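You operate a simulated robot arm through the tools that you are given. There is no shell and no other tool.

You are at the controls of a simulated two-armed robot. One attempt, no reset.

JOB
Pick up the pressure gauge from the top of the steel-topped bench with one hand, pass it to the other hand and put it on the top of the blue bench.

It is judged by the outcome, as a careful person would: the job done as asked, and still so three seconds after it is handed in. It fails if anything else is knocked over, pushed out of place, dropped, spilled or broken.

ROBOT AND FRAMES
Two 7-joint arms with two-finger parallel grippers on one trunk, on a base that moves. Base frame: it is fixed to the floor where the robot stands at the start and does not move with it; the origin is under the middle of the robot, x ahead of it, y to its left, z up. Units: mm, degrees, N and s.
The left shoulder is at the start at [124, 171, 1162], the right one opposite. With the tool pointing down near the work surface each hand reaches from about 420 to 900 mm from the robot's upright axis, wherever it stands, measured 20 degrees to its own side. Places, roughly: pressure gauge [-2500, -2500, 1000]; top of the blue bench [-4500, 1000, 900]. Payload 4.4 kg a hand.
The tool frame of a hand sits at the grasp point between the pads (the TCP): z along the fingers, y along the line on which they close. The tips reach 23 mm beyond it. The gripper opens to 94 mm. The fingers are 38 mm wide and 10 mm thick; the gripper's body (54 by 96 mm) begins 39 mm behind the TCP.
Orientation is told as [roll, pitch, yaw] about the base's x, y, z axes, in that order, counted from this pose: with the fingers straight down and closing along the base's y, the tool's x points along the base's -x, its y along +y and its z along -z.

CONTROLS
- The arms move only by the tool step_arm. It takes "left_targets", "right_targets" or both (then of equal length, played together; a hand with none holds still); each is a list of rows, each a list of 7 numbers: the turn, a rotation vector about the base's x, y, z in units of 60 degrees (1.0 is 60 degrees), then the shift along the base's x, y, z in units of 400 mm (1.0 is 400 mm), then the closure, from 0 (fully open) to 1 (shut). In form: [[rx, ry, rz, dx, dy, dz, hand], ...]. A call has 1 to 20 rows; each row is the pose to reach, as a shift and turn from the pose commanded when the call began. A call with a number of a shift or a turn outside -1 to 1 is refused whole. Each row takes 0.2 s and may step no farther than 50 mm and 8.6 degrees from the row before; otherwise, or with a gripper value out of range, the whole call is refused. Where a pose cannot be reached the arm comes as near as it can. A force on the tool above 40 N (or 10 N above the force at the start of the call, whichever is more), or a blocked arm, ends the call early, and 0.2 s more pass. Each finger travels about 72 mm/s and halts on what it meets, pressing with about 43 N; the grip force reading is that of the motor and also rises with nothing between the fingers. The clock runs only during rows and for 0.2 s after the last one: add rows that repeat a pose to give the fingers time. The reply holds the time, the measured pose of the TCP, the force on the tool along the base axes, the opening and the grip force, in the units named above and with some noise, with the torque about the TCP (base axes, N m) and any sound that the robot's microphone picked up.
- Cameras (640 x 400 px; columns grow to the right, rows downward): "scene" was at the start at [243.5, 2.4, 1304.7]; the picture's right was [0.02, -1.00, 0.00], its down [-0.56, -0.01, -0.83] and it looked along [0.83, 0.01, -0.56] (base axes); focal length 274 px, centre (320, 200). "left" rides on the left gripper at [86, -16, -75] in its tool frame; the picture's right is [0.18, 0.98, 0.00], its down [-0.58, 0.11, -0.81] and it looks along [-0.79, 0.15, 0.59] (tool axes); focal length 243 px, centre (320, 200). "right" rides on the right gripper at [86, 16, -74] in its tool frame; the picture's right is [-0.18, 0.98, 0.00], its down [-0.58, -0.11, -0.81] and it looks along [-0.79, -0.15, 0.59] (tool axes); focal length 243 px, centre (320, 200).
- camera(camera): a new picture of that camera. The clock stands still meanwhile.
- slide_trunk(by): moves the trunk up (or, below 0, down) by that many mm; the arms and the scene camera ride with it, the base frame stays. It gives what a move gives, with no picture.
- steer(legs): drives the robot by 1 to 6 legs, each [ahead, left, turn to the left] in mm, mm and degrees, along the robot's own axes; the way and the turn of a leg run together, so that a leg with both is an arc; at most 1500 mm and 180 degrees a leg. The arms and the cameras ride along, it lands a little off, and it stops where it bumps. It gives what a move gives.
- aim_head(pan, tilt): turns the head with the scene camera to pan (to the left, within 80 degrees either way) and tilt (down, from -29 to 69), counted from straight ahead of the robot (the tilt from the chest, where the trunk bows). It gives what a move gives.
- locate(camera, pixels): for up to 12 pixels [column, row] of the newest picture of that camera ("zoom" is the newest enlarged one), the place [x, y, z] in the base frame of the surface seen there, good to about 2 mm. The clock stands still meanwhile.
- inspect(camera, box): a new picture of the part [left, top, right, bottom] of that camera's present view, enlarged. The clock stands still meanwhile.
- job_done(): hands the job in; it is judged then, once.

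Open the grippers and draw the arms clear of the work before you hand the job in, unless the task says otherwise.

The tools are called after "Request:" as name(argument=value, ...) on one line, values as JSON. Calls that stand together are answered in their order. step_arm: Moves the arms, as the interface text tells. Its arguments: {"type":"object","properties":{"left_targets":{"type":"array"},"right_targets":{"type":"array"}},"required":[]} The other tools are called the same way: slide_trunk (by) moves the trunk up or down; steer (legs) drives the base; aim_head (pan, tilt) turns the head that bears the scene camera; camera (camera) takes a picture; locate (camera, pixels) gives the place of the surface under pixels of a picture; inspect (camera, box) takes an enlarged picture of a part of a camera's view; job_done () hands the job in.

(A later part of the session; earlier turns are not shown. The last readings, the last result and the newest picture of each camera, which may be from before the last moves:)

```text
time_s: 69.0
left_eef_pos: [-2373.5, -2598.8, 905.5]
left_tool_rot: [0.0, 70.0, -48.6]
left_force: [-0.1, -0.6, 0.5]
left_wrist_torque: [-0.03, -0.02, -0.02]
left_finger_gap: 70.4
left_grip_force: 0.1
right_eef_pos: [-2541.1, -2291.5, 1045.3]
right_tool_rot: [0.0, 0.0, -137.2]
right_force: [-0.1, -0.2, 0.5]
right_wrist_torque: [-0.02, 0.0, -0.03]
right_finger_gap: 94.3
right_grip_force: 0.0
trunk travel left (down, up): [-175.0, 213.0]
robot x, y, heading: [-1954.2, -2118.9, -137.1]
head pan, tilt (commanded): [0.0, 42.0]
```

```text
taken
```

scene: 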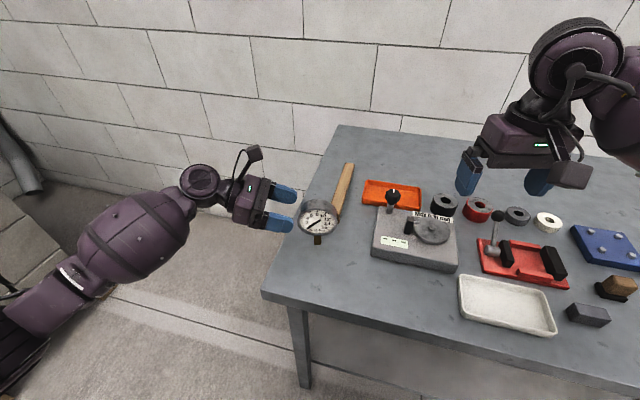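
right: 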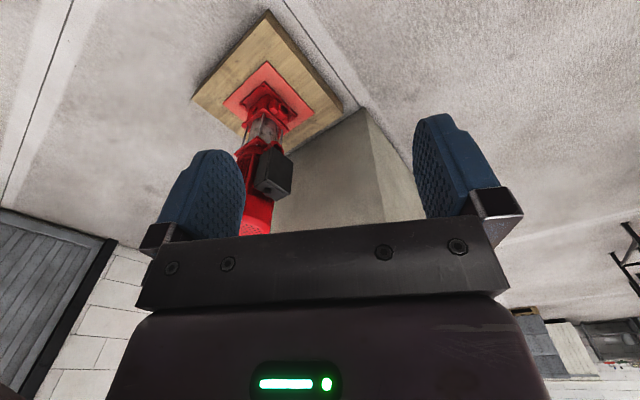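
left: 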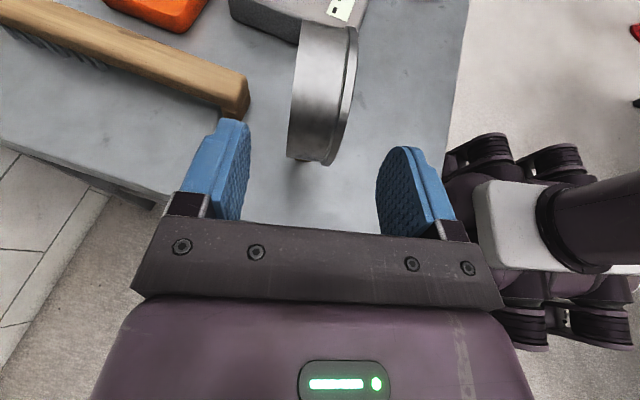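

Alignment is good: TCP lies at -11 mm along the dial normal from the dial face, matching the case middle. I advance the last 40 mm and look before closing.

Request:
step_arm(left_targets=[[0, 0, 0, -0.0207, 0.0235, -0.0114, 0.25], [0, 0, 0, -0.0415, 0.047, -0.0228, 0.25], [0, 0, 0, -0.0622, 0.0705, -0.0342, 0.25], [0, 0, 0, -0.0622, 0.0705, -0.0342, 0.25]])

Request:
camera(camera="left")

Request:
inspect(camera="scene", box=[230, 150, 390, 260])

```text
time_s: 70.0
left_eef_pos: [-2398.3, -2570.3, 892.0]
left_tool_rot: [0.1, 69.9, -48.6]
left_force: [0.1, -0.4, 0.7]
left_wrist_torque: [-0.02, -0.01, 0.0]
left_finger_gap: 70.2
left_grip_force: 0.1
right_eef_pos: [-2540.9, -2293.4, 1045.2]
right_tool_rot: [-0.1, 0.1, -137.3]
right_force: [0.0, -0.2, 0.4]
right_wrist_torque: [-0.02, -0.02, -0.03]
right_finger_gap: 93.8
right_grip_force: 0.1
trunk travel left (down, up): [-175.0, 213.0]
robot x, y, heading: [-1955.1, -2111.3, -137.1]
head pan, tilt (commanded): [0.0, 42.0]
```

```text
taken
```

left: 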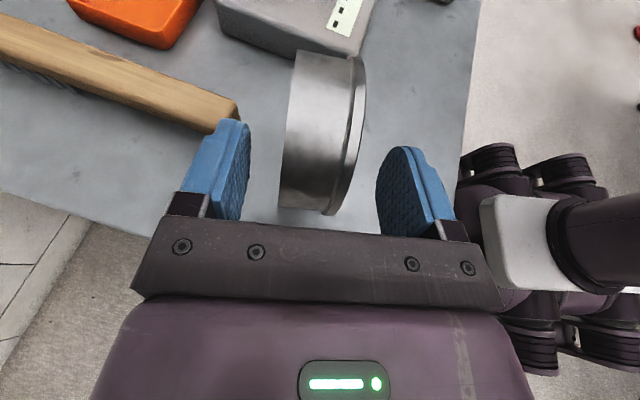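

```text
3.64 times, centred on (310, 205) of scene
```

zoom: 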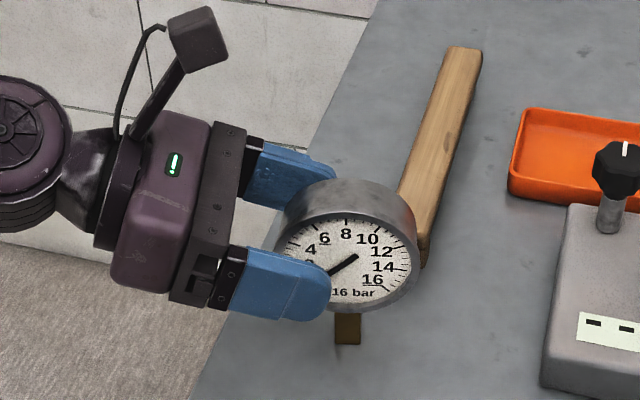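

The case sits between the pads. I check centring by measuring the case's back and front edges and the pads' inner faces.

Request:
locate(camera="left", pixels=[[290, 130], [287, 180], [355, 110], [358, 160], [325, 140], [243, 160], [385, 180], [240, 190], [225, 125], [400, 150]])

```text
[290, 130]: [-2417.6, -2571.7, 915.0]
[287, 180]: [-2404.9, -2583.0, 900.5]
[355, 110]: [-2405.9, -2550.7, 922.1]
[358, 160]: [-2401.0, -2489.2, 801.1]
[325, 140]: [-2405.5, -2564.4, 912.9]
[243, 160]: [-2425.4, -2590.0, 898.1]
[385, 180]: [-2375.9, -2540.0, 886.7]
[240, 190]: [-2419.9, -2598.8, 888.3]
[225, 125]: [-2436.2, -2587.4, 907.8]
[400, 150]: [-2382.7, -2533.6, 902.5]
```

Pad midplane and case midplane agree within 2 mm. I close the left gripper in place.

Request:
step_arm(left_targets=[[0, 0, 0, 0, 0, 0, 0.45], [0, 0, 0, 0, 0, 0, 0.65], [0, 0, 0, 0, 0, 0, 0.8], [0, 0, 0, 0, 0, 0, 1], [0, 0, 0, 0, 0, 0, 1], [0, 0, 0, 0, 0, 0, 1]])

Request:
inspect(camera="scene", box=[230, 150, 390, 260])

```text
time_s: 71.4
left_eef_pos: [-2397.9, -2570.4, 893.0]
left_tool_rot: [-0.1, 70.0, -48.5]
left_force: [-1.0, -0.9, 0.6]
left_wrist_torque: [0.0, 0.07, 0.05]
left_finger_gap: 29.9
left_grip_force: 42.4
right_eef_pos: [-2541.1, -2291.2, 1044.8]
right_tool_rot: [0.0, 0.0, -137.4]
right_force: [0.0, -0.2, 0.0]
right_wrist_torque: [0.0, 0.04, -0.01]
right_finger_gap: 93.9
right_grip_force: 0.0
trunk travel left (down, up): [-175.0, 213.0]
robot x, y, heading: [-1954.5, -2112.9, -137.4]
head pan, tilt (commanded): [0.0, 42.0]
```

```text
3.64 times, centred on (310, 205) of scene
```

zoom: 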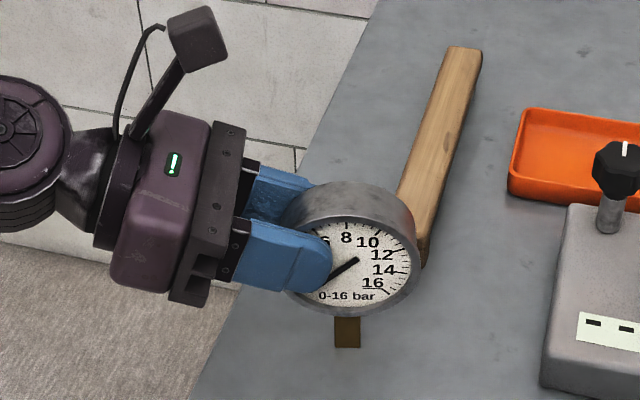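

The grip holds at a gap of 29.9 mm with 42 N. I lift straight up 120 mm.

Request:
step_arm(left_targets=[[0, 0, 0, 0, 0, 0.025, 1], [0, 0, 0, 0, 0, 0.075, 1], [0, 0, 0, 0, 0, 0.15, 1], [0, 0, 0, 0, 0, 0.225, 1], [0, 0, 0, 0, 0, 0.3, 1], [0, 0, 0, 0, 0, 0.3, 1]])

Request:
camera(camera="scene")

Request:
camera(camera="left")

```text
time_s: 72.8
left_eef_pos: [-2397.5, -2570.8, 1014.6]
left_tool_rot: [0.2, 70.1, -48.5]
left_force: [0.2, 0.5, -2.6]
left_wrist_torque: [-0.05, -0.04, 0.02]
left_finger_gap: 29.6
left_grip_force: 43.3
right_eef_pos: [-2541.2, -2292.7, 1045.6]
right_tool_rot: [0.0, 0.0, -137.3]
right_force: [-0.2, 0.2, -0.8]
right_wrist_torque: [0.01, -0.01, 0.01]
right_finger_gap: 94.1
right_grip_force: 0.0
trunk travel left (down, up): [-175.0, 213.0]
robot x, y, heading: [-1956.4, -2114.0, -137.2]
head pan, tilt (commanded): [0.0, 42.0]
```

```text
taken
```

scene: 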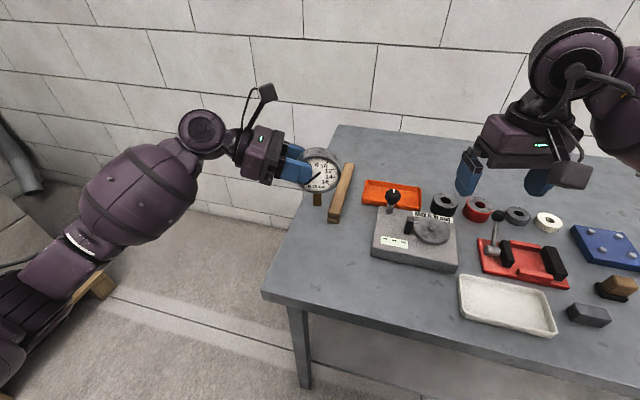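

```text
taken
```

left: 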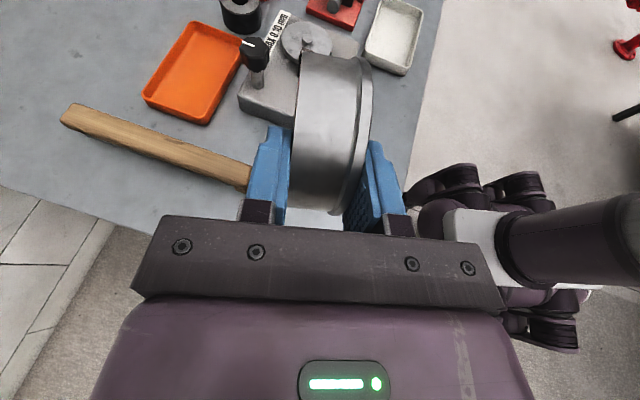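

The gauge is off the bench, unchanged in the grip (about 3 N of weight). I back away from the bench to the middle of the lane, then turn right to face along the lane.

Request:
steer(legs=[[-357, 96, 0], [0, 0, -105]])

Request:
aim_head(pan=0, tilt=20)

Request:
camera(camera="scene")

```text
time_s: 79.6
left_eef_pos: [-1952.7, -1391.5, 1013.1]
left_tool_rot: [0.1, 70.1, -154.2]
left_force: [-0.3, 0.1, -2.6]
left_wrist_torque: [-0.05, 0.05, 0.02]
left_finger_gap: 29.6
left_grip_force: 43.0
right_eef_pos: [-1644.9, -1329.7, 1045.3]
right_tool_rot: [0.0, 0.0, 117.0]
right_force: [-0.5, 0.4, -0.4]
right_wrist_torque: [0.02, 0.0, 0.01]
right_finger_gap: 94.0
right_grip_force: 0.0
trunk travel left (down, up): [-175.0, 213.0]
robot x, y, heading: [-1636.8, -1942.1, 116.9]
head pan, tilt (commanded): [0.0, 42.0]
```

```text
time_s: 80.5
left_eef_pos: [-1952.9, -1391.8, 1014.3]
left_tool_rot: [0.1, 70.0, -154.2]
left_force: [-0.6, 0.9, -2.8]
left_wrist_torque: [-0.03, 0.09, -0.01]
left_finger_gap: 29.7
left_grip_force: 42.4
right_eef_pos: [-1645.5, -1330.6, 1045.3]
right_tool_rot: [0.0, 0.0, 117.0]
right_force: [0.2, 0.4, 0.0]
right_wrist_torque: [-0.04, 0.0, 0.0]
right_finger_gap: 94.1
right_grip_force: 0.0
trunk travel left (down, up): [-175.0, 213.0]
robot x, y, heading: [-1634.3, -1943.0, 117.2]
head pan, tilt (commanded): [0.0, 20.0]
```

```text
taken
```

scene: 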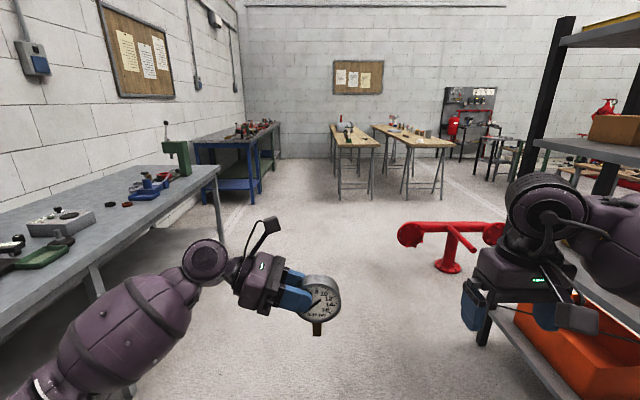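

The lane ahead is clear, with the blue bench at (240,160) beyond the steel bench. I check how close the left arm is to the bench edge and the right arm to the shelf.

Request:
locate(camera="scene", pixels=[[60, 350], [130, 300], [20, 390], [185, 265], [100, 262], [220, 168], [250, 205], [610, 200], [530, 220], [240, 140], [275, 128], [190, 145]])

Request:
inspect(camera="scene", box=[150, 90, 310, 210])

```text
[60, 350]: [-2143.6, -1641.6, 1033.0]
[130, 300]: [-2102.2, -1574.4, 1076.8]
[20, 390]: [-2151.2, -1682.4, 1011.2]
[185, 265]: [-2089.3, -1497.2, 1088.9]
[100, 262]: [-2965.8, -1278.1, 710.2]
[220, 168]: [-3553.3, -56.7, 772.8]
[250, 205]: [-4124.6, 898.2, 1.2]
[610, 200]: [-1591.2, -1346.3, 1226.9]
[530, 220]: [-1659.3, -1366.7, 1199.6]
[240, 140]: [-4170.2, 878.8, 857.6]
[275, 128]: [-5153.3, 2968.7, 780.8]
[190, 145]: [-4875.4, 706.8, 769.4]
```

```text
3.33 times, centred on (230, 150) of scene
```

zoom: 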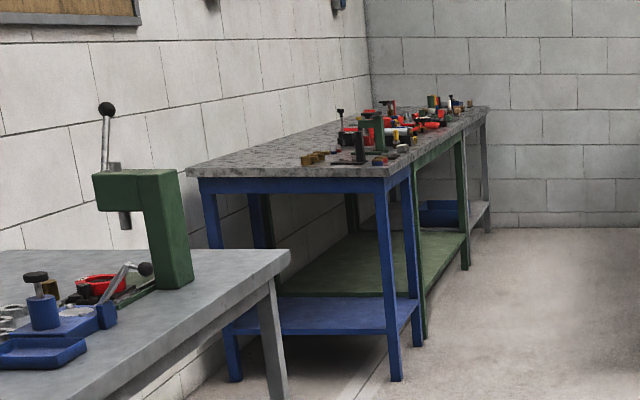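

All arms are well clear (left arm ~450 mm from the bench edge). I drive ahead 2660 mm along the lane.

Request:
steer(legs=[[1330, 0, 0], [1330, 0, 0]])

Request:
aim_head(pan=25, tilt=22)

Request:
camera(camera="scene")

```text
time_s: 93.5
left_eef_pos: [-3187.2, 995.2, 1014.8]
left_tool_rot: [0.0, 70.0, -154.5]
left_force: [-0.1, 0.6, -2.1]
left_wrist_torque: [-0.06, 0.05, 0.0]
left_finger_gap: 29.7
left_grip_force: 42.6
right_eef_pos: [-2877.3, 1054.9, 1045.2]
right_tool_rot: [0.0, 0.0, 116.7]
right_force: [0.3, 0.5, -0.9]
right_wrist_torque: [0.01, -0.01, 0.01]
right_finger_gap: 93.8
right_grip_force: 0.0
trunk travel left (down, up): [-175.0, 213.0]
robot x, y, heading: [-2871.5, 441.9, 116.5]
head pan, tilt (commanded): [0.0, 20.0]
```

```text
time_s: 94.4
left_eef_pos: [-3187.2, 995.7, 1012.7]
left_tool_rot: [0.1, 70.0, -154.5]
left_force: [-0.9, -0.5, -2.8]
left_wrist_torque: [-0.03, 0.11, 0.02]
left_finger_gap: 29.6
left_grip_force: 43.0
right_eef_pos: [-2878.9, 1055.4, 1046.2]
right_tool_rot: [0.0, 0.0, 116.7]
right_force: [-0.4, 1.1, -0.7]
right_wrist_torque: [0.0, -0.01, 0.02]
right_finger_gap: 93.9
right_grip_force: 0.1
trunk travel left (down, up): [-175.0, 213.0]
robot x, y, heading: [-2868.9, 442.0, 116.8]
head pan, tilt (commanded): [25.0, 22.0]
```

```text
taken
```

scene: 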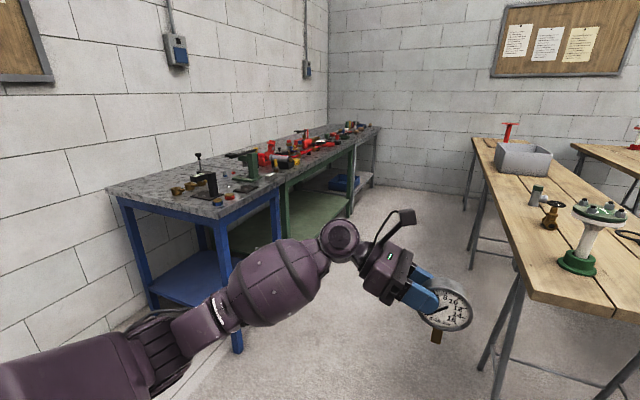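

The blue bench lies at left with free top at its near end; the wooden table at right comes fairly close. I measure bench corners, items and table.

Request:
locate(camera="scene", pixels=[[215, 217], [110, 187], [150, 200], [175, 190], [207, 185], [285, 178], [215, 200], [255, 190], [520, 290], [475, 140], [480, 365], [240, 345]])

Request:
inspect(camera="scene", box=[90, 120, 330, 240])

```text
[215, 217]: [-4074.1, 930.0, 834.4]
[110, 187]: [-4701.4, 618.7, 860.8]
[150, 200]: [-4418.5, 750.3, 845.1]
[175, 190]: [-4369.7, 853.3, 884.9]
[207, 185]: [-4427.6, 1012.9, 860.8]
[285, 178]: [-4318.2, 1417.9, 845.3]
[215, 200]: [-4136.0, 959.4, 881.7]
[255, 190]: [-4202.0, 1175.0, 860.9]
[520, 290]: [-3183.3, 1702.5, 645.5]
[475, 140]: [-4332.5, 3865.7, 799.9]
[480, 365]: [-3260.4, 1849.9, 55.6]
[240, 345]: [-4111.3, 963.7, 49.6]
```

```text
2.67 times, centred on (210, 180) of scene
```

zoom: 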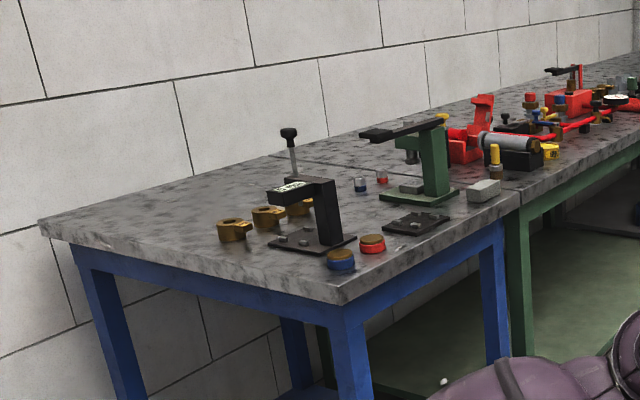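

Blue bench top is at z≈861 with free areas; here in the open lane I do the hand-over first. The left hand presents the gauge centrally; I turn the right hand by -91.2° so that it will close along the dial normal too.

Request:
step_arm(right_targets=[[0, 0, -0.1417, 0, 0, 0, 0], [0, 0, -0.2833, 0, 0, 0, 0], [0, 0, -0.425, 0, 0, 0, 0], [0, 0, -0.5667, 0, 0, 0, 0], [0, 0, -0.7083, 0, 0, 0, 0], [0, 0, -0.85, 0, 0, 0, 0], [0, 0, -0.9917, 0, 0, 0, 0]])

Request:
step_arm(right_targets=[[0, 0, -0.1321, 0, 0, 0, 0], [0, 0, -0.2642, 0, 0, 0, 0], [0, 0, -0.3963, 0, 0, 0, 0], [0, 0, -0.5283, 0, 0, 0, 0]])

Request:
aim_head(pan=0, tilt=35)

Request:
camera(camera="scene")

```text
time_s: 96.0
left_eef_pos: [-3186.3, 995.1, 1012.7]
left_tool_rot: [0.1, 69.9, -154.5]
left_force: [-0.4, 0.5, -2.3]
left_wrist_torque: [-0.04, 0.07, -0.01]
left_finger_gap: 29.4
left_grip_force: 43.3
right_eef_pos: [-2880.1, 1055.4, 1045.7]
right_tool_rot: [0.1, 0.0, 57.0]
right_force: [0.4, 0.8, 0.1]
right_wrist_torque: [0.03, 0.04, -0.02]
right_finger_gap: 93.8
right_grip_force: 0.2
trunk travel left (down, up): [-175.0, 213.0]
robot x, y, heading: [-2866.5, 443.8, 116.5]
head pan, tilt (commanded): [25.0, 22.0]
```

```text
time_s: 97.0
left_eef_pos: [-3185.0, 995.1, 1013.2]
left_tool_rot: [0.1, 70.0, -154.5]
left_force: [-0.2, -0.3, -2.9]
left_wrist_torque: [-0.01, 0.04, 0.03]
left_finger_gap: 29.6
left_grip_force: 42.9
right_eef_pos: [-2878.8, 1054.8, 1046.0]
right_tool_rot: [0.0, 0.0, 25.4]
right_force: [-0.1, 0.1, -0.4]
right_wrist_torque: [0.02, 0.03, 0.0]
right_finger_gap: 94.3
right_grip_force: 0.0
trunk travel left (down, up): [-175.0, 213.0]
robot x, y, heading: [-2870.4, 442.6, 116.7]
head pan, tilt (commanded): [25.0, 22.0]
```

```text
time_s: 97.9
left_eef_pos: [-3187.3, 994.3, 1014.3]
left_tool_rot: [0.1, 70.0, -154.4]
left_force: [0.2, -0.1, -2.5]
left_wrist_torque: [-0.04, 0.07, -0.02]
left_finger_gap: 29.6
left_grip_force: 42.7
right_eef_pos: [-2879.3, 1054.4, 1045.7]
right_tool_rot: [0.0, -0.1, 25.4]
right_force: [0.3, 0.4, 0.4]
right_wrist_torque: [-0.01, 0.02, 0.02]
right_finger_gap: 94.1
right_grip_force: 0.0
trunk travel left (down, up): [-175.0, 213.0]
robot x, y, heading: [-2868.6, 438.3, 116.4]
head pan, tilt (commanded): [0.0, 35.0]
```

```text
taken
```

scene: 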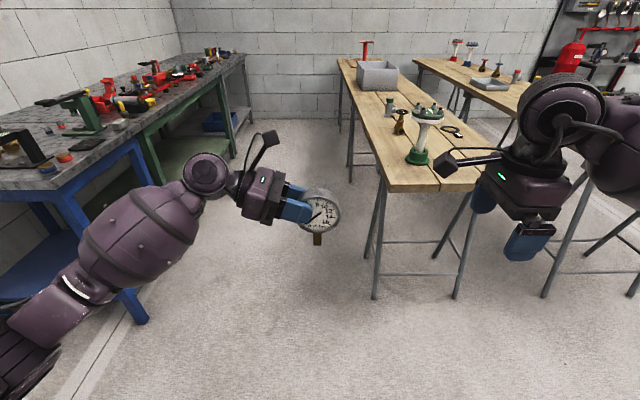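

The right hand is turned and well clear of the wooden table. I measure the dial as held and the table edge.

Request:
inspect(camera="scene", box=[270, 160, 370, 260])

Request:
locate(camera="scene", pixels=[[388, 190], [470, 188], [318, 212], [318, 193], [318, 230], [337, 215], [318, 243], [325, 203], [330, 220], [335, 205], [314, 238], [322, 238]])

```text
4.00 times, centred on (320, 210) of scene
```

zoom: 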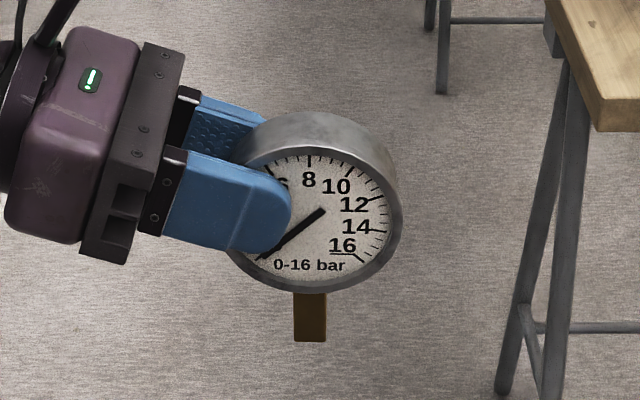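

```text
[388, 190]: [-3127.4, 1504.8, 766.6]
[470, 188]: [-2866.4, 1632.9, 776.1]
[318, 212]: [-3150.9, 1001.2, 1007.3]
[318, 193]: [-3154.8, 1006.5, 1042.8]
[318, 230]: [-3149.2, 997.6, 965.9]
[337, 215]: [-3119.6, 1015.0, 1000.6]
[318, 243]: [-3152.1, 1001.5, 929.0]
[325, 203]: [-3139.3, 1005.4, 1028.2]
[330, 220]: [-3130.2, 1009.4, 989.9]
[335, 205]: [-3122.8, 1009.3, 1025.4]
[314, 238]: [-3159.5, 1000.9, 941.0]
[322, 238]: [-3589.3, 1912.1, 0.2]
```

I take precise rim and face points from the zoomed picture.

Request:
locate(camera="zoom", pixels=[[398, 225], [310, 152], [310, 289], [310, 225], [345, 190], [345, 255], [375, 215], [310, 338], [297, 310], [323, 310], [330, 118], [392, 160]])

```text
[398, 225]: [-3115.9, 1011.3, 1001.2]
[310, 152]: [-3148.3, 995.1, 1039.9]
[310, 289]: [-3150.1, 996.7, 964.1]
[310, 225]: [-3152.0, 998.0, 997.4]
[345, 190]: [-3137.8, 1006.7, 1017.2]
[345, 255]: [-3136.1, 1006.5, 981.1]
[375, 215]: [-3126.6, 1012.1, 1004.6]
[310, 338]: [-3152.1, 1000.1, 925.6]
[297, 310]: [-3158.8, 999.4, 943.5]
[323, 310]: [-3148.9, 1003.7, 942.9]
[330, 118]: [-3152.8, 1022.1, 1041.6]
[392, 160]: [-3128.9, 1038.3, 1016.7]
```

Fit: case centre as held ≈(-3158,1008.6,1002.5), dial normal heading ≈-64.5°. I tilt the right hand 45° so its fingers will come from the upper right, opposite the left fingers.

Request:
step_arm(right_targets=[[-0.0538, 0.1128, 0, 0, 0, 0, 0], [-0.1076, 0.2257, 0, 0, 0, 0, 0], [-0.1614, 0.3385, 0, 0, 0, 0, 0], [-0.2153, 0.4513, 0, 0, 0, 0, 0], [-0.2691, 0.5642, 0, 0, 0, 0, 0], [-0.3229, 0.677, 0, 0, 0, 0, 0], [-0.3229, 0.677, 0, 0, 0, 0, 0]])

Request:
camera(camera="scene")

Request:
camera(camera="right")

```text
time_s: 99.5
left_eef_pos: [-3186.0, 995.6, 1013.9]
left_tool_rot: [0.1, 70.0, -154.5]
left_force: [-0.3, -0.5, -2.8]
left_wrist_torque: [0.0, 0.03, -0.03]
left_finger_gap: 29.7
left_grip_force: 42.7
right_eef_pos: [-2879.1, 1054.5, 1047.6]
right_tool_rot: [0.0, 45.2, 25.5]
right_force: [0.0, -0.7, -0.1]
right_wrist_torque: [-0.01, 0.03, 0.0]
right_finger_gap: 94.1
right_grip_force: 0.1
trunk travel left (down, up): [-175.0, 213.0]
robot x, y, heading: [-2870.6, 440.7, 116.3]
head pan, tilt (commanded): [0.0, 35.0]
```

```text
taken
```

scene: 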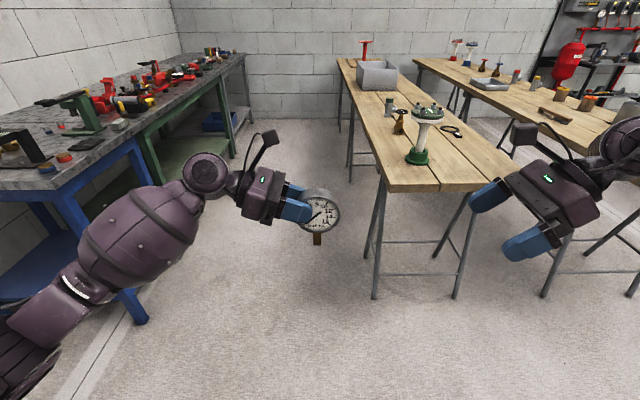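

```text
taken
```

right: 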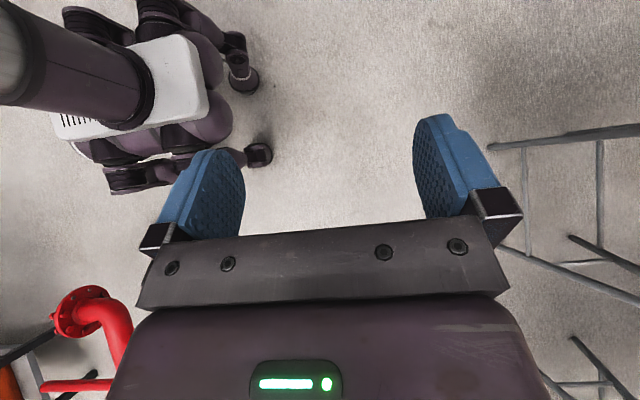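

The right tool is at pitch 45°, yaw 25.5° as wanted. I move it to the pre-grasp point 120 mm up-right of the gauge, opening set to 70 mm.

Request:
step_arm(right_targets=[[0, 0, 0, -0.0886, 0.0012, 0.0344, 0.05], [0, 0, 0, -0.1772, 0.0023, 0.0687, 0.1], [0, 0, 0, -0.2658, 0.0035, 0.1031, 0.15], [0, 0, 0, -0.3544, 0.0046, 0.1374, 0.2], [0, 0, 0, -0.443, 0.0058, 0.1718, 0.25], [0, 0, 0, -0.443, 0.0058, 0.1718, 0.25]])

Request:
camera(camera="scene")

Request:
camera(camera="right")

```text
time_s: 100.9
left_eef_pos: [-3186.2, 994.1, 1012.8]
left_tool_rot: [0.1, 70.0, -154.6]
left_force: [-0.2, 0.0, -1.7]
left_wrist_torque: [-0.02, 0.08, -0.02]
left_finger_gap: 29.5
left_grip_force: 43.1
right_eef_pos: [-3054.6, 1058.0, 1113.0]
right_tool_rot: [0.0, 45.0, 25.5]
right_force: [-0.1, 0.4, -0.2]
right_wrist_torque: [0.02, 0.0, 0.02]
right_finger_gap: 70.4
right_grip_force: 0.0
trunk travel left (down, up): [-175.0, 213.0]
robot x, y, heading: [-2867.4, 442.7, 116.6]
head pan, tilt (commanded): [0.0, 35.0]
```

```text
taken
```

scene: 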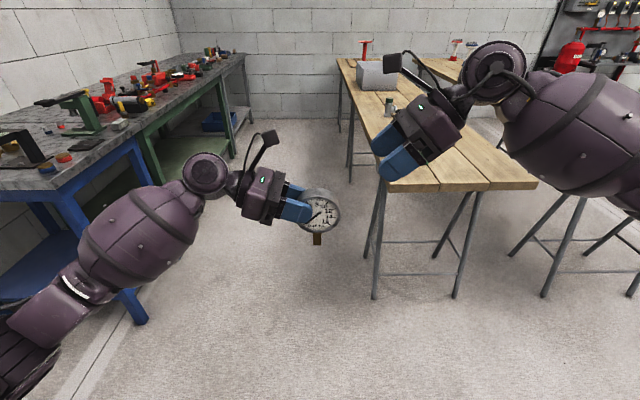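

```text
taken
```

right: 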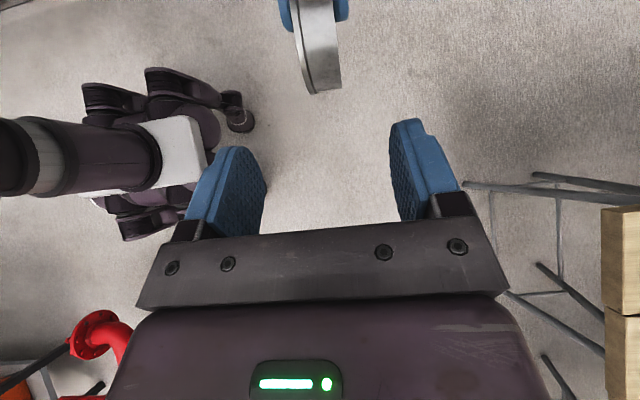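

The gauge lies between the right fingers' planes (case at columns 295-340, finger mid ≈325). I advance 75 mm along the finger axis and check again.

Request:
step_arm(right_targets=[[0, 0, 0, -0.0299, -0.0143, -0.0331, 0.25], [0, 0, 0, -0.0598, -0.0285, -0.0663, 0.25], [0, 0, 0, -0.0897, -0.0428, -0.0994, 0.25], [0, 0, 0, -0.1196, -0.057, -0.1326, 0.25], [0, 0, 0, -0.1196, -0.057, -0.1326, 0.25]])

Request:
inspect(camera="scene", box=[220, 80, 460, 260])

Request:
camera(camera="right")

```text
time_s: 102.1
left_eef_pos: [-3186.0, 995.6, 1013.7]
left_tool_rot: [0.0, 70.0, -154.6]
left_force: [0.3, -0.9, -2.4]
left_wrist_torque: [-0.03, 0.04, 0.01]
left_finger_gap: 29.6
left_grip_force: 42.5
right_eef_pos: [-3103.7, 1033.9, 1061.1]
right_tool_rot: [-0.1, 45.0, 25.5]
right_force: [-0.5, -0.3, -0.2]
right_wrist_torque: [0.02, 0.04, -0.04]
right_finger_gap: 70.6
right_grip_force: 0.1
trunk travel left (down, up): [-175.0, 213.0]
robot x, y, heading: [-2869.6, 445.2, 116.8]
head pan, tilt (commanded): [0.0, 35.0]
```

```text
2.22 times, centred on (340, 170) of scene
```

zoom: 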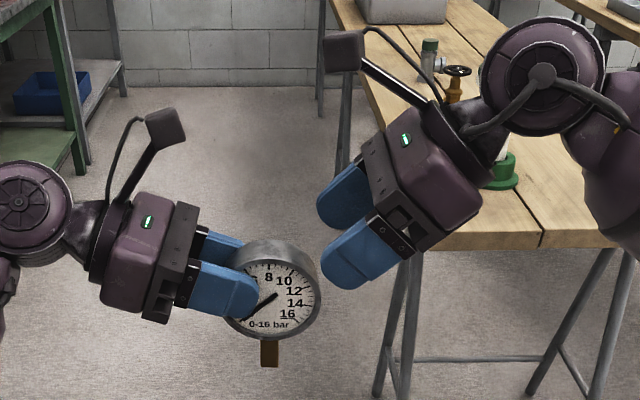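

```text
taken
```

right: 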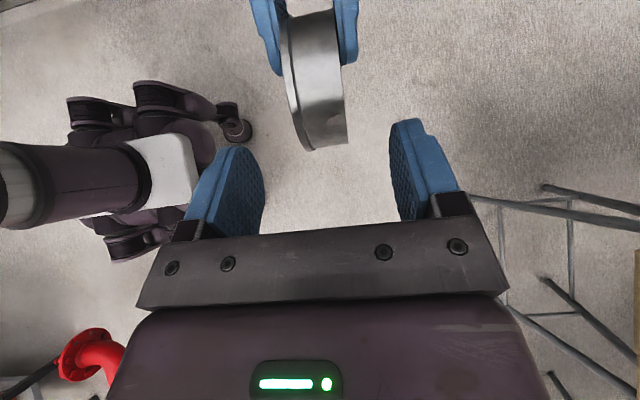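

I check centring along the dial normal by measuring case edges and pads in the right view.

Request:
locate(camera="right", pixels=[[296, 120], [325, 140], [343, 120], [340, 80], [318, 100], [262, 180], [393, 170], [305, 145], [270, 60], [350, 50], [298, 140], [345, 142]])

```text
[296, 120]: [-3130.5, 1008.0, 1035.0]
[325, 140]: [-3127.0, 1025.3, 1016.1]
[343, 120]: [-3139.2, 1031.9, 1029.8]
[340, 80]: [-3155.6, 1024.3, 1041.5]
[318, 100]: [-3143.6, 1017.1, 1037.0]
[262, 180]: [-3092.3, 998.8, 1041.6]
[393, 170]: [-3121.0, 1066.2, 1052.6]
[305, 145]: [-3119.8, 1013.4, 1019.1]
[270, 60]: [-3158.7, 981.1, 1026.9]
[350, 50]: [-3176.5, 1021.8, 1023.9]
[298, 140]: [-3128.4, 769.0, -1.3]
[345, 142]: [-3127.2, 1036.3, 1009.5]
```

Case middle and pad middle coincide within 1 mm. I advance the last 45 mm slowly.

Request:
step_arm(right_targets=[[0, 0, 0, -0.0239, -0.0114, -0.0265, 0.25], [0, 0, 0, -0.0479, -0.0228, -0.053, 0.25], [0, 0, 0, -0.0718, -0.0342, -0.0795, 0.25], [0, 0, 0, -0.0718, -0.0342, -0.0795, 0.25]])

Request:
inspect(camera="scene", box=[240, 120, 400, 260])

Request:
camera(camera="right")

```text
time_s: 103.1
left_eef_pos: [-3187.3, 994.5, 1013.7]
left_tool_rot: [0.0, 70.0, -154.5]
left_force: [-0.5, -1.0, -1.7]
left_wrist_torque: [-0.02, 0.05, 0.01]
left_finger_gap: 29.5
left_grip_force: 42.7
right_eef_pos: [-3131.9, 1019.9, 1029.2]
right_tool_rot: [0.0, 45.0, 25.5]
right_force: [-0.9, 0.7, -1.1]
right_wrist_torque: [0.01, -0.03, -0.04]
right_finger_gap: 70.4
right_grip_force: 0.1
trunk travel left (down, up): [-175.0, 213.0]
robot x, y, heading: [-2869.5, 439.8, 116.7]
head pan, tilt (commanded): [0.0, 35.0]
```

```text
2.86 times, centred on (320, 190) of scene
```

zoom: 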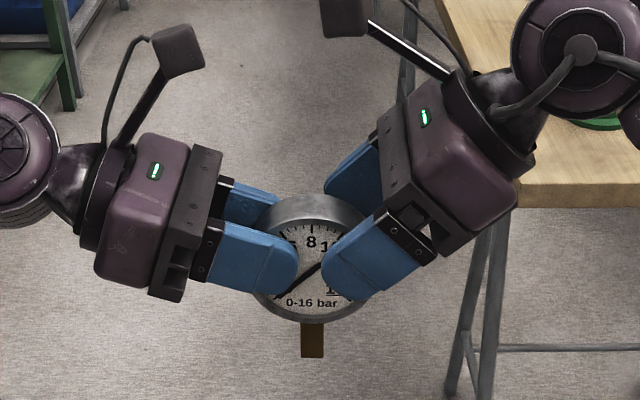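

```text
taken
```

right: 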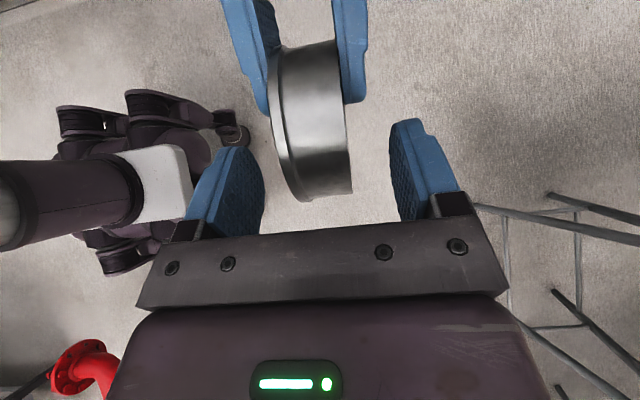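

Right tips and left tips stay about 15 mm apart on the dial, so the right pads can close beside the left ones. I close the right gripper while the left holds.

Request:
step_arm(right_targets=[[0, 0, 0, 0, 0, 0, 0.4], [0, 0, 0, 0, 0, 0, 0.55], [0, 0, 0, 0, 0, 0, 0.65], [0, 0, 0, 0, 0, 0, 0.8], [0, 0, 0, 0, 0, 0, 1], [0, 0, 0, 0, 0, 0, 1], [0, 0, 0, 0, 0, 0, 1]])

Request:
inspect(camera="scene", box=[240, 120, 400, 260])

Request:
camera(camera="right")

```text
time_s: 104.7
left_eef_pos: [-3186.2, 994.5, 1013.6]
left_tool_rot: [0.1, 70.0, -154.5]
left_force: [-0.1, 1.8, -3.0]
left_wrist_torque: [0.09, 0.13, 0.09]
left_finger_gap: 29.6
left_grip_force: 43.2
right_eef_pos: [-3132.1, 1020.6, 1028.2]
right_tool_rot: [0.0, 45.0, 25.5]
right_force: [0.6, -1.1, 0.2]
right_wrist_torque: [-0.11, -0.07, -0.04]
right_finger_gap: 29.6
right_grip_force: 42.7
trunk travel left (down, up): [-175.0, 213.0]
robot x, y, heading: [-2868.7, 440.7, 116.2]
head pan, tilt (commanded): [0.0, 35.0]
```

```text
2.86 times, centred on (320, 190) of scene
```

zoom: 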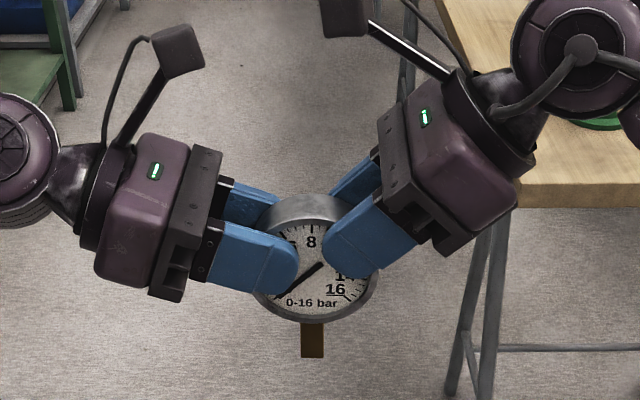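

```text
taken
```

right: 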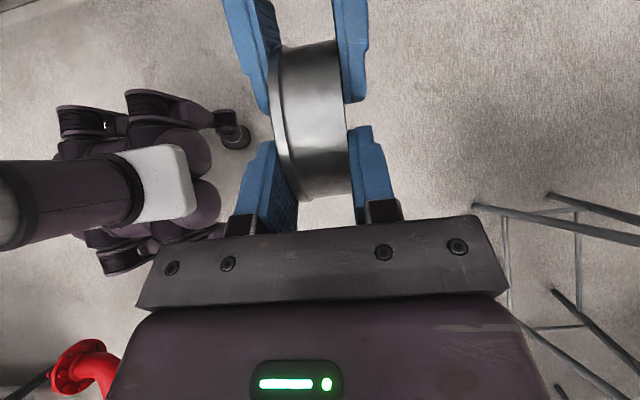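

Both hands hold the case (gap 29.6 mm, 43 N each). I now open the left hand in place and check that the gauge stays with the right.

Request:
step_arm(left_targets=[[0, 0, 0, 0, 0, 0, 0.65], [0, 0, 0, 0, 0, 0, 0.5], [0, 0, 0, 0, 0, 0, 0.35], [0, 0, 0, 0, 0, 0, 0.2], [0, 0, 0, 0, 0, 0, 0.2]])

Request:
inspect(camera="scene", box=[240, 120, 400, 260])

```text
time_s: 105.9
left_eef_pos: [-3187.1, 994.9, 1015.1]
left_tool_rot: [0.1, 70.0, -154.5]
left_force: [0.2, 0.0, 0.9]
left_wrist_torque: [0.03, -0.02, 0.0]
left_finger_gap: 75.3
left_grip_force: 0.1
right_eef_pos: [-3131.7, 1020.4, 1029.8]
right_tool_rot: [0.0, 45.0, 25.6]
right_force: [-0.4, 0.3, -0.6]
right_wrist_torque: [-0.02, -0.04, -0.01]
right_finger_gap: 29.8
right_grip_force: 42.7
trunk travel left (down, up): [-175.0, 213.0]
robot x, y, heading: [-2868.1, 440.4, 116.7]
head pan, tilt (commanded): [0.0, 35.0]
```

```text
2.86 times, centred on (320, 190) of scene
```

zoom: 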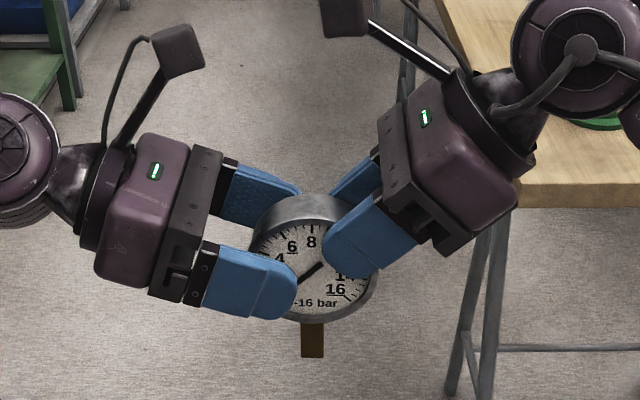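

The gauge stays with the right hand. I draw the left hand straight back 120 mm along its finger axis.

Request:
step_arm(left_targets=[[0, 0, 0, -0.0636, -0.0303, 0.0257, 0.2], [0, 0, 0, -0.1272, -0.0607, 0.0513, 0.2], [0, 0, 0, -0.1908, -0.091, 0.077, 0.2], [0, 0, 0, -0.2544, -0.1213, 0.1026, 0.2], [0, 0, 0, -0.2544, -0.1213, 0.1026, 0.2]])

Request:
camera(camera="scene")

Request:
inspect(camera="scene", box=[240, 120, 400, 260])

```text
time_s: 107.1
left_eef_pos: [-3289.0, 946.1, 1056.2]
left_tool_rot: [0.2, 70.0, -154.5]
left_force: [-0.1, -0.2, -0.3]
left_wrist_torque: [0.0, 0.0, -0.01]
left_finger_gap: 75.0
left_grip_force: 0.0
right_eef_pos: [-3132.3, 1021.3, 1030.0]
right_tool_rot: [0.0, 45.0, 25.6]
right_force: [0.1, 0.3, -0.5]
right_wrist_torque: [0.03, -0.07, 0.02]
right_finger_gap: 29.2
right_grip_force: 43.0
trunk travel left (down, up): [-175.0, 213.0]
robot x, y, heading: [-2869.9, 440.6, 116.8]
head pan, tilt (commanded): [0.0, 35.0]
```

```text
taken
```

scene: 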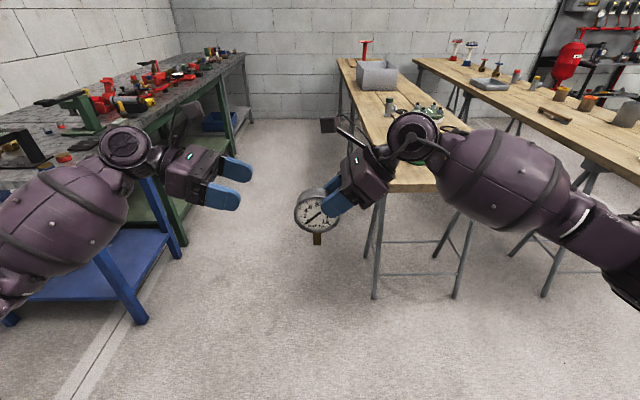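

```text
2.86 times, centred on (320, 190) of scene
```

zoom: 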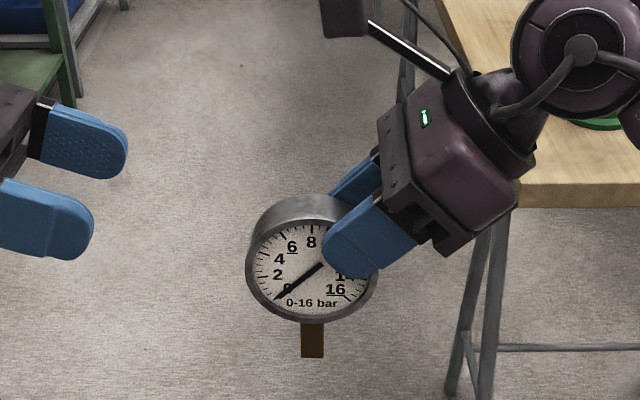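

The gauge is now held upright by the right hand alone. I retract the left hand towards the body and tilt it back down so it stays out of the way.

Request:
step_arm(left_targets=[[-0.0615, 0.1289, 0, 0.0033, -0.0543, 0.0143, 0.2], [-0.123, 0.2579, 0, 0.0066, -0.1086, 0.0286, 0.2], [-0.1845, 0.3868, 0, 0.01, -0.1629, 0.0429, 0.2], [-0.246, 0.5158, 0, 0.0133, -0.2171, 0.0571, 0.2], [-0.3075, 0.6447, 0, 0.0166, -0.2714, 0.0714, 0.2], [-0.369, 0.7737, 0, 0.0199, -0.3257, 0.0857, 0.2], [-0.4305, 0.9026, 0, 0.0233, -0.38, 0.1, 0.2]])

Request:
camera(camera="scene")

```text
time_s: 108.7
left_eef_pos: [-3279.2, 793.8, 1095.8]
left_tool_rot: [0.1, 9.8, -154.5]
left_force: [0.1, 0.0, -0.2]
left_wrist_torque: [-0.01, 0.0, 0.0]
left_finger_gap: 75.2
left_grip_force: 0.2
right_eef_pos: [-3131.5, 1021.7, 1030.0]
right_tool_rot: [0.0, 44.9, 25.5]
right_force: [-0.5, 0.4, 0.0]
right_wrist_torque: [0.04, -0.06, 0.02]
right_finger_gap: 29.4
right_grip_force: 43.2
trunk travel left (down, up): [-175.0, 213.0]
robot x, y, heading: [-2865.7, 442.6, 116.8]
head pan, tilt (commanded): [0.0, 35.0]
```

```text
taken
```

scene: 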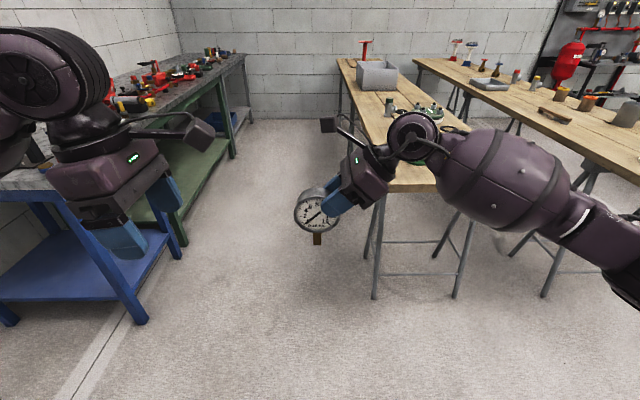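

The left arm is clear. I drive 350 mm further, then turn left about 91° to face the blue bench line.

Request:
steer(legs=[[350, 0, 0], [0, 0, 90.8]])

Request:
aim_head(pan=-45, tilt=25)

Request:
camera(camera="scene")

```text
time_s: 114.7
left_eef_pos: [-3385.5, 344.6, 1097.1]
left_tool_rot: [0.1, 10.1, -65.6]
left_force: [-0.6, 0.4, -0.6]
left_wrist_torque: [-0.01, 0.0, 0.0]
left_finger_gap: 75.2
left_grip_force: 0.1
right_eef_pos: [-3609.3, 496.3, 1029.8]
right_tool_rot: [0.0, 44.9, 114.3]
right_force: [0.0, 0.9, -1.5]
right_wrist_torque: [0.06, 0.02, 0.01]
right_finger_gap: 29.5
right_grip_force: 43.1
trunk travel left (down, up): [-175.0, 213.0]
robot x, y, heading: [-3023.0, 749.5, -154.2]
head pan, tilt (commanded): [0.0, 35.0]
```

```text
time_s: 115.8
left_eef_pos: [-3385.0, 346.0, 1096.3]
left_tool_rot: [0.2, 9.9, -65.6]
left_force: [-0.5, 0.4, -0.9]
left_wrist_torque: [-0.02, 0.0, 0.03]
left_finger_gap: 75.1
left_grip_force: 0.1
right_eef_pos: [-3607.8, 495.7, 1029.6]
right_tool_rot: [0.0, 44.9, 114.4]
right_force: [-0.8, 0.1, -1.9]
right_wrist_torque: [0.07, 0.04, -0.04]
right_finger_gap: 29.5
right_grip_force: 43.4
trunk travel left (down, up): [-175.0, 213.0]
robot x, y, heading: [-3022.5, 750.2, -154.3]
head pan, tilt (commanded): [-45.0, 25.0]
```

```text
taken
```

scene: 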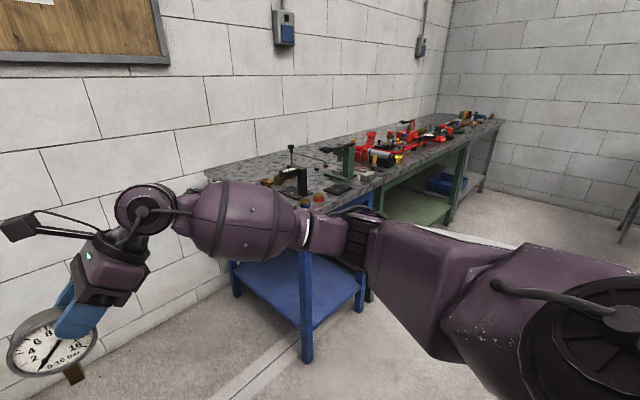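

The right forearm stretches to my right. I measure arm points and bench items before strafing along the bench.

Request:
locate(camera="scene", pixels=[[230, 255], [330, 240], [400, 290], [440, 355], [390, 225], [130, 300], [340, 150], [292, 155], [300, 180], [345, 185], [235, 175], [365, 178]])

Request:
inspect(camera="scene", box=[190, 110, 430, 260])

```text
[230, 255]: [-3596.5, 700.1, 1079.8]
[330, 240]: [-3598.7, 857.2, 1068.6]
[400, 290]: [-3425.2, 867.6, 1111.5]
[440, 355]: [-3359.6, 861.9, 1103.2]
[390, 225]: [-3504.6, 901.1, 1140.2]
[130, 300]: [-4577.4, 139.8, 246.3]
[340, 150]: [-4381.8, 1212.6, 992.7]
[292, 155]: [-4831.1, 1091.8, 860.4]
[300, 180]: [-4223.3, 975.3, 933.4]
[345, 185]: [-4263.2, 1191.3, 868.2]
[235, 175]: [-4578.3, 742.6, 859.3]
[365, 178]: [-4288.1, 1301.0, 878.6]
```

```text
2.67 times, centred on (310, 185) of scene
```

zoom: 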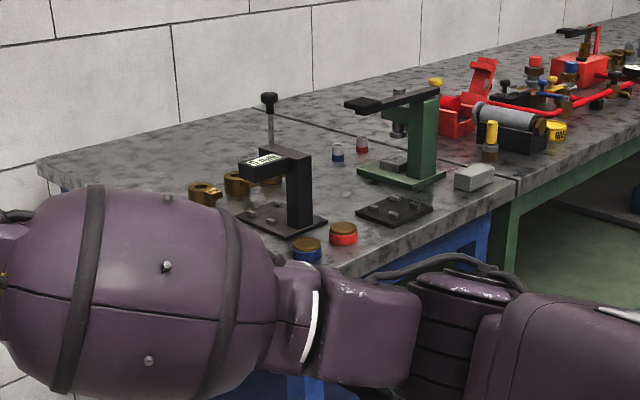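

The green press is the tallest item on the blue bench (z≈993), the black bracket 933. I raise the trunk 110 mm so everything I carry clears them and the head sees the bench better.

Request:
slide_trunk(by=110)

Request:
steer(legs=[[0, 0, 1.9], [215, 0, 0], [0, -760, 0]])

Request:
aim_head(pan=-5, tilt=45)

Request:
camera(camera="scene")

```text
time_s: 117.3
left_eef_pos: [-3385.0, 345.8, 1203.4]
left_tool_rot: [0.2, 10.0, -65.6]
left_force: [0.4, -0.2, -0.5]
left_wrist_torque: [0.04, -0.01, 0.0]
left_finger_gap: 75.2
left_grip_force: 0.1
right_eef_pos: [-3608.0, 496.6, 1139.1]
right_tool_rot: [-0.2, 45.0, 114.4]
right_force: [-0.4, -0.9, -2.1]
right_wrist_torque: [0.05, -0.02, -0.01]
right_finger_gap: 29.8
right_grip_force: 42.9
trunk travel left (down, up): [-285.0, 103.0]
robot x, y, heading: [-3025.5, 751.4, -154.4]
head pan, tilt (commanded): [-45.0, 25.0]
```

```text
time_s: 125.8
left_eef_pos: [-3905.9, 887.3, 1205.7]
left_tool_rot: [0.1, 10.0, -63.3]
left_force: [-0.5, -0.4, -0.6]
left_wrist_torque: [0.0, 0.0, 0.03]
left_finger_gap: 75.3
left_grip_force: 0.1
right_eef_pos: [-4135.2, 1030.4, 1139.0]
right_tool_rot: [0.0, 45.0, 116.7]
right_force: [-0.1, -0.1, -1.5]
right_wrist_torque: [0.05, 0.01, -0.03]
right_finger_gap: 29.8
right_grip_force: 42.6
trunk travel left (down, up): [-285.0, 103.0]
robot x, y, heading: [-3558.9, 1304.5, -152.0]
head pan, tilt (commanded): [-45.0, 25.0]
```

```text
time_s: 126.9
left_eef_pos: [-3906.5, 888.0, 1204.7]
left_tool_rot: [0.1, 10.0, -63.3]
left_force: [-0.3, 0.7, -0.1]
left_wrist_torque: [0.0, 0.02, -0.01]
left_finger_gap: 75.1
left_grip_force: 0.0
right_eef_pos: [-4135.4, 1030.2, 1140.1]
right_tool_rot: [0.0, 45.0, 116.7]
right_force: [-0.4, 0.4, -1.4]
right_wrist_torque: [0.05, 0.02, 0.01]
right_finger_gap: 29.7
right_grip_force: 43.0
trunk travel left (down, up): [-285.0, 103.0]
robot x, y, heading: [-3564.0, 1304.7, -151.9]
head pan, tilt (commanded): [-5.0, 45.0]
```

```text
taken
```

scene: 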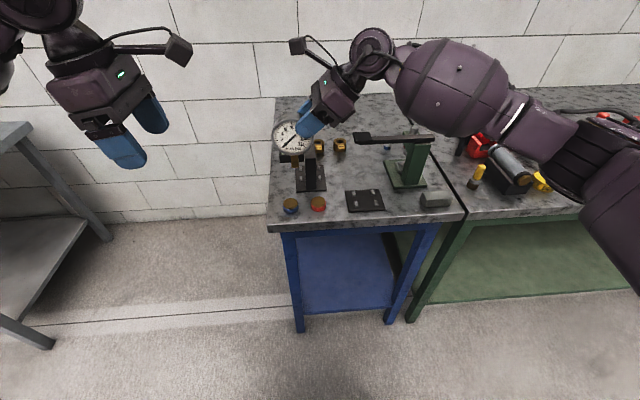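

I now see the whole blue top. I zoom in on it and measure.

Request:
inspect(camera="scene", box=[250, 80, 480, 230])

Request:
locate(camera="scene", pixels=[[272, 218], [277, 100], [463, 208], [330, 180], [335, 200], [400, 205], [280, 180], [318, 197], [291, 206], [360, 130], [345, 165], [340, 120]])

```text
2.67 times, centred on (365, 155) of scene
```

zoom: 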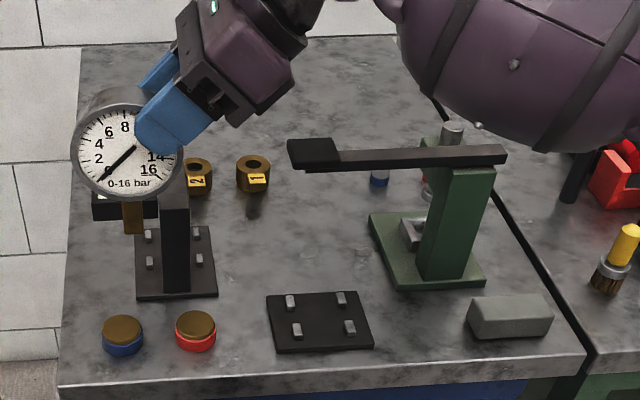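

```text
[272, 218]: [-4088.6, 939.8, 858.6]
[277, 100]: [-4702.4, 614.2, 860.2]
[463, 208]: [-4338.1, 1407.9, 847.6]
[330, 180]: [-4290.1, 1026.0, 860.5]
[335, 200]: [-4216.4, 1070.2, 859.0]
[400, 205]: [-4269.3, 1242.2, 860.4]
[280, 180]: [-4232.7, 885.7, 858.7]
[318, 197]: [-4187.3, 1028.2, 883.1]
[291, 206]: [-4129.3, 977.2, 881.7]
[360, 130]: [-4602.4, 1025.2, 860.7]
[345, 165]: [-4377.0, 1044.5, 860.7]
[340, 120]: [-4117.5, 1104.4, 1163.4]
```

Candidate free spot: the front strip between the black plate (right edge ≈(372,345) in the zoom) and the grey block (left edge ≈(470,330)). I measure its borders and the press head's height.

Request:
locate(camera="zoom", pixels=[[374, 346], [353, 293], [469, 330], [480, 298], [401, 287], [486, 282], [425, 360], [520, 350], [420, 320], [440, 340], [510, 310], [345, 300]])

Request:
locate(camera="zoom", pixels=[[310, 150], [300, 165], [450, 152], [455, 130], [480, 160], [430, 270], [470, 270], [175, 240], [290, 300], [340, 325], [298, 330], [505, 155]])

```text
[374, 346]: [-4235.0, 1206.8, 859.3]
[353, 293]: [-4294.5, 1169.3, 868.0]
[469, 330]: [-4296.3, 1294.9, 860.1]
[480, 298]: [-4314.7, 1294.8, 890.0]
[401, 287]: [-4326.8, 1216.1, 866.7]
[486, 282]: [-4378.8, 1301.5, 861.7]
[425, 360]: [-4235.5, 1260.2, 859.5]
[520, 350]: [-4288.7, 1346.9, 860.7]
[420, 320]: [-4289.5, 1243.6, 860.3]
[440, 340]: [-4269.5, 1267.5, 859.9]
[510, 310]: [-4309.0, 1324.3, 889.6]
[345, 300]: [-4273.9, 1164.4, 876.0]
```

```text
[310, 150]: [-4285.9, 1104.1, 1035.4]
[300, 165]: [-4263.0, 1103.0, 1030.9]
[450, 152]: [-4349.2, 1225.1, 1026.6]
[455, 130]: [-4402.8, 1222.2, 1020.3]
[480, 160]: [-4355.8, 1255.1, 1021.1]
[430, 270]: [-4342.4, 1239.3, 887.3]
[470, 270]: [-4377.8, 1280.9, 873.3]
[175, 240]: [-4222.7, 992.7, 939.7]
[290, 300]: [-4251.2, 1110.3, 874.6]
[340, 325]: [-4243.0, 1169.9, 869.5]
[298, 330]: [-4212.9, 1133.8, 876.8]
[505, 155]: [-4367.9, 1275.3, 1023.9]
```

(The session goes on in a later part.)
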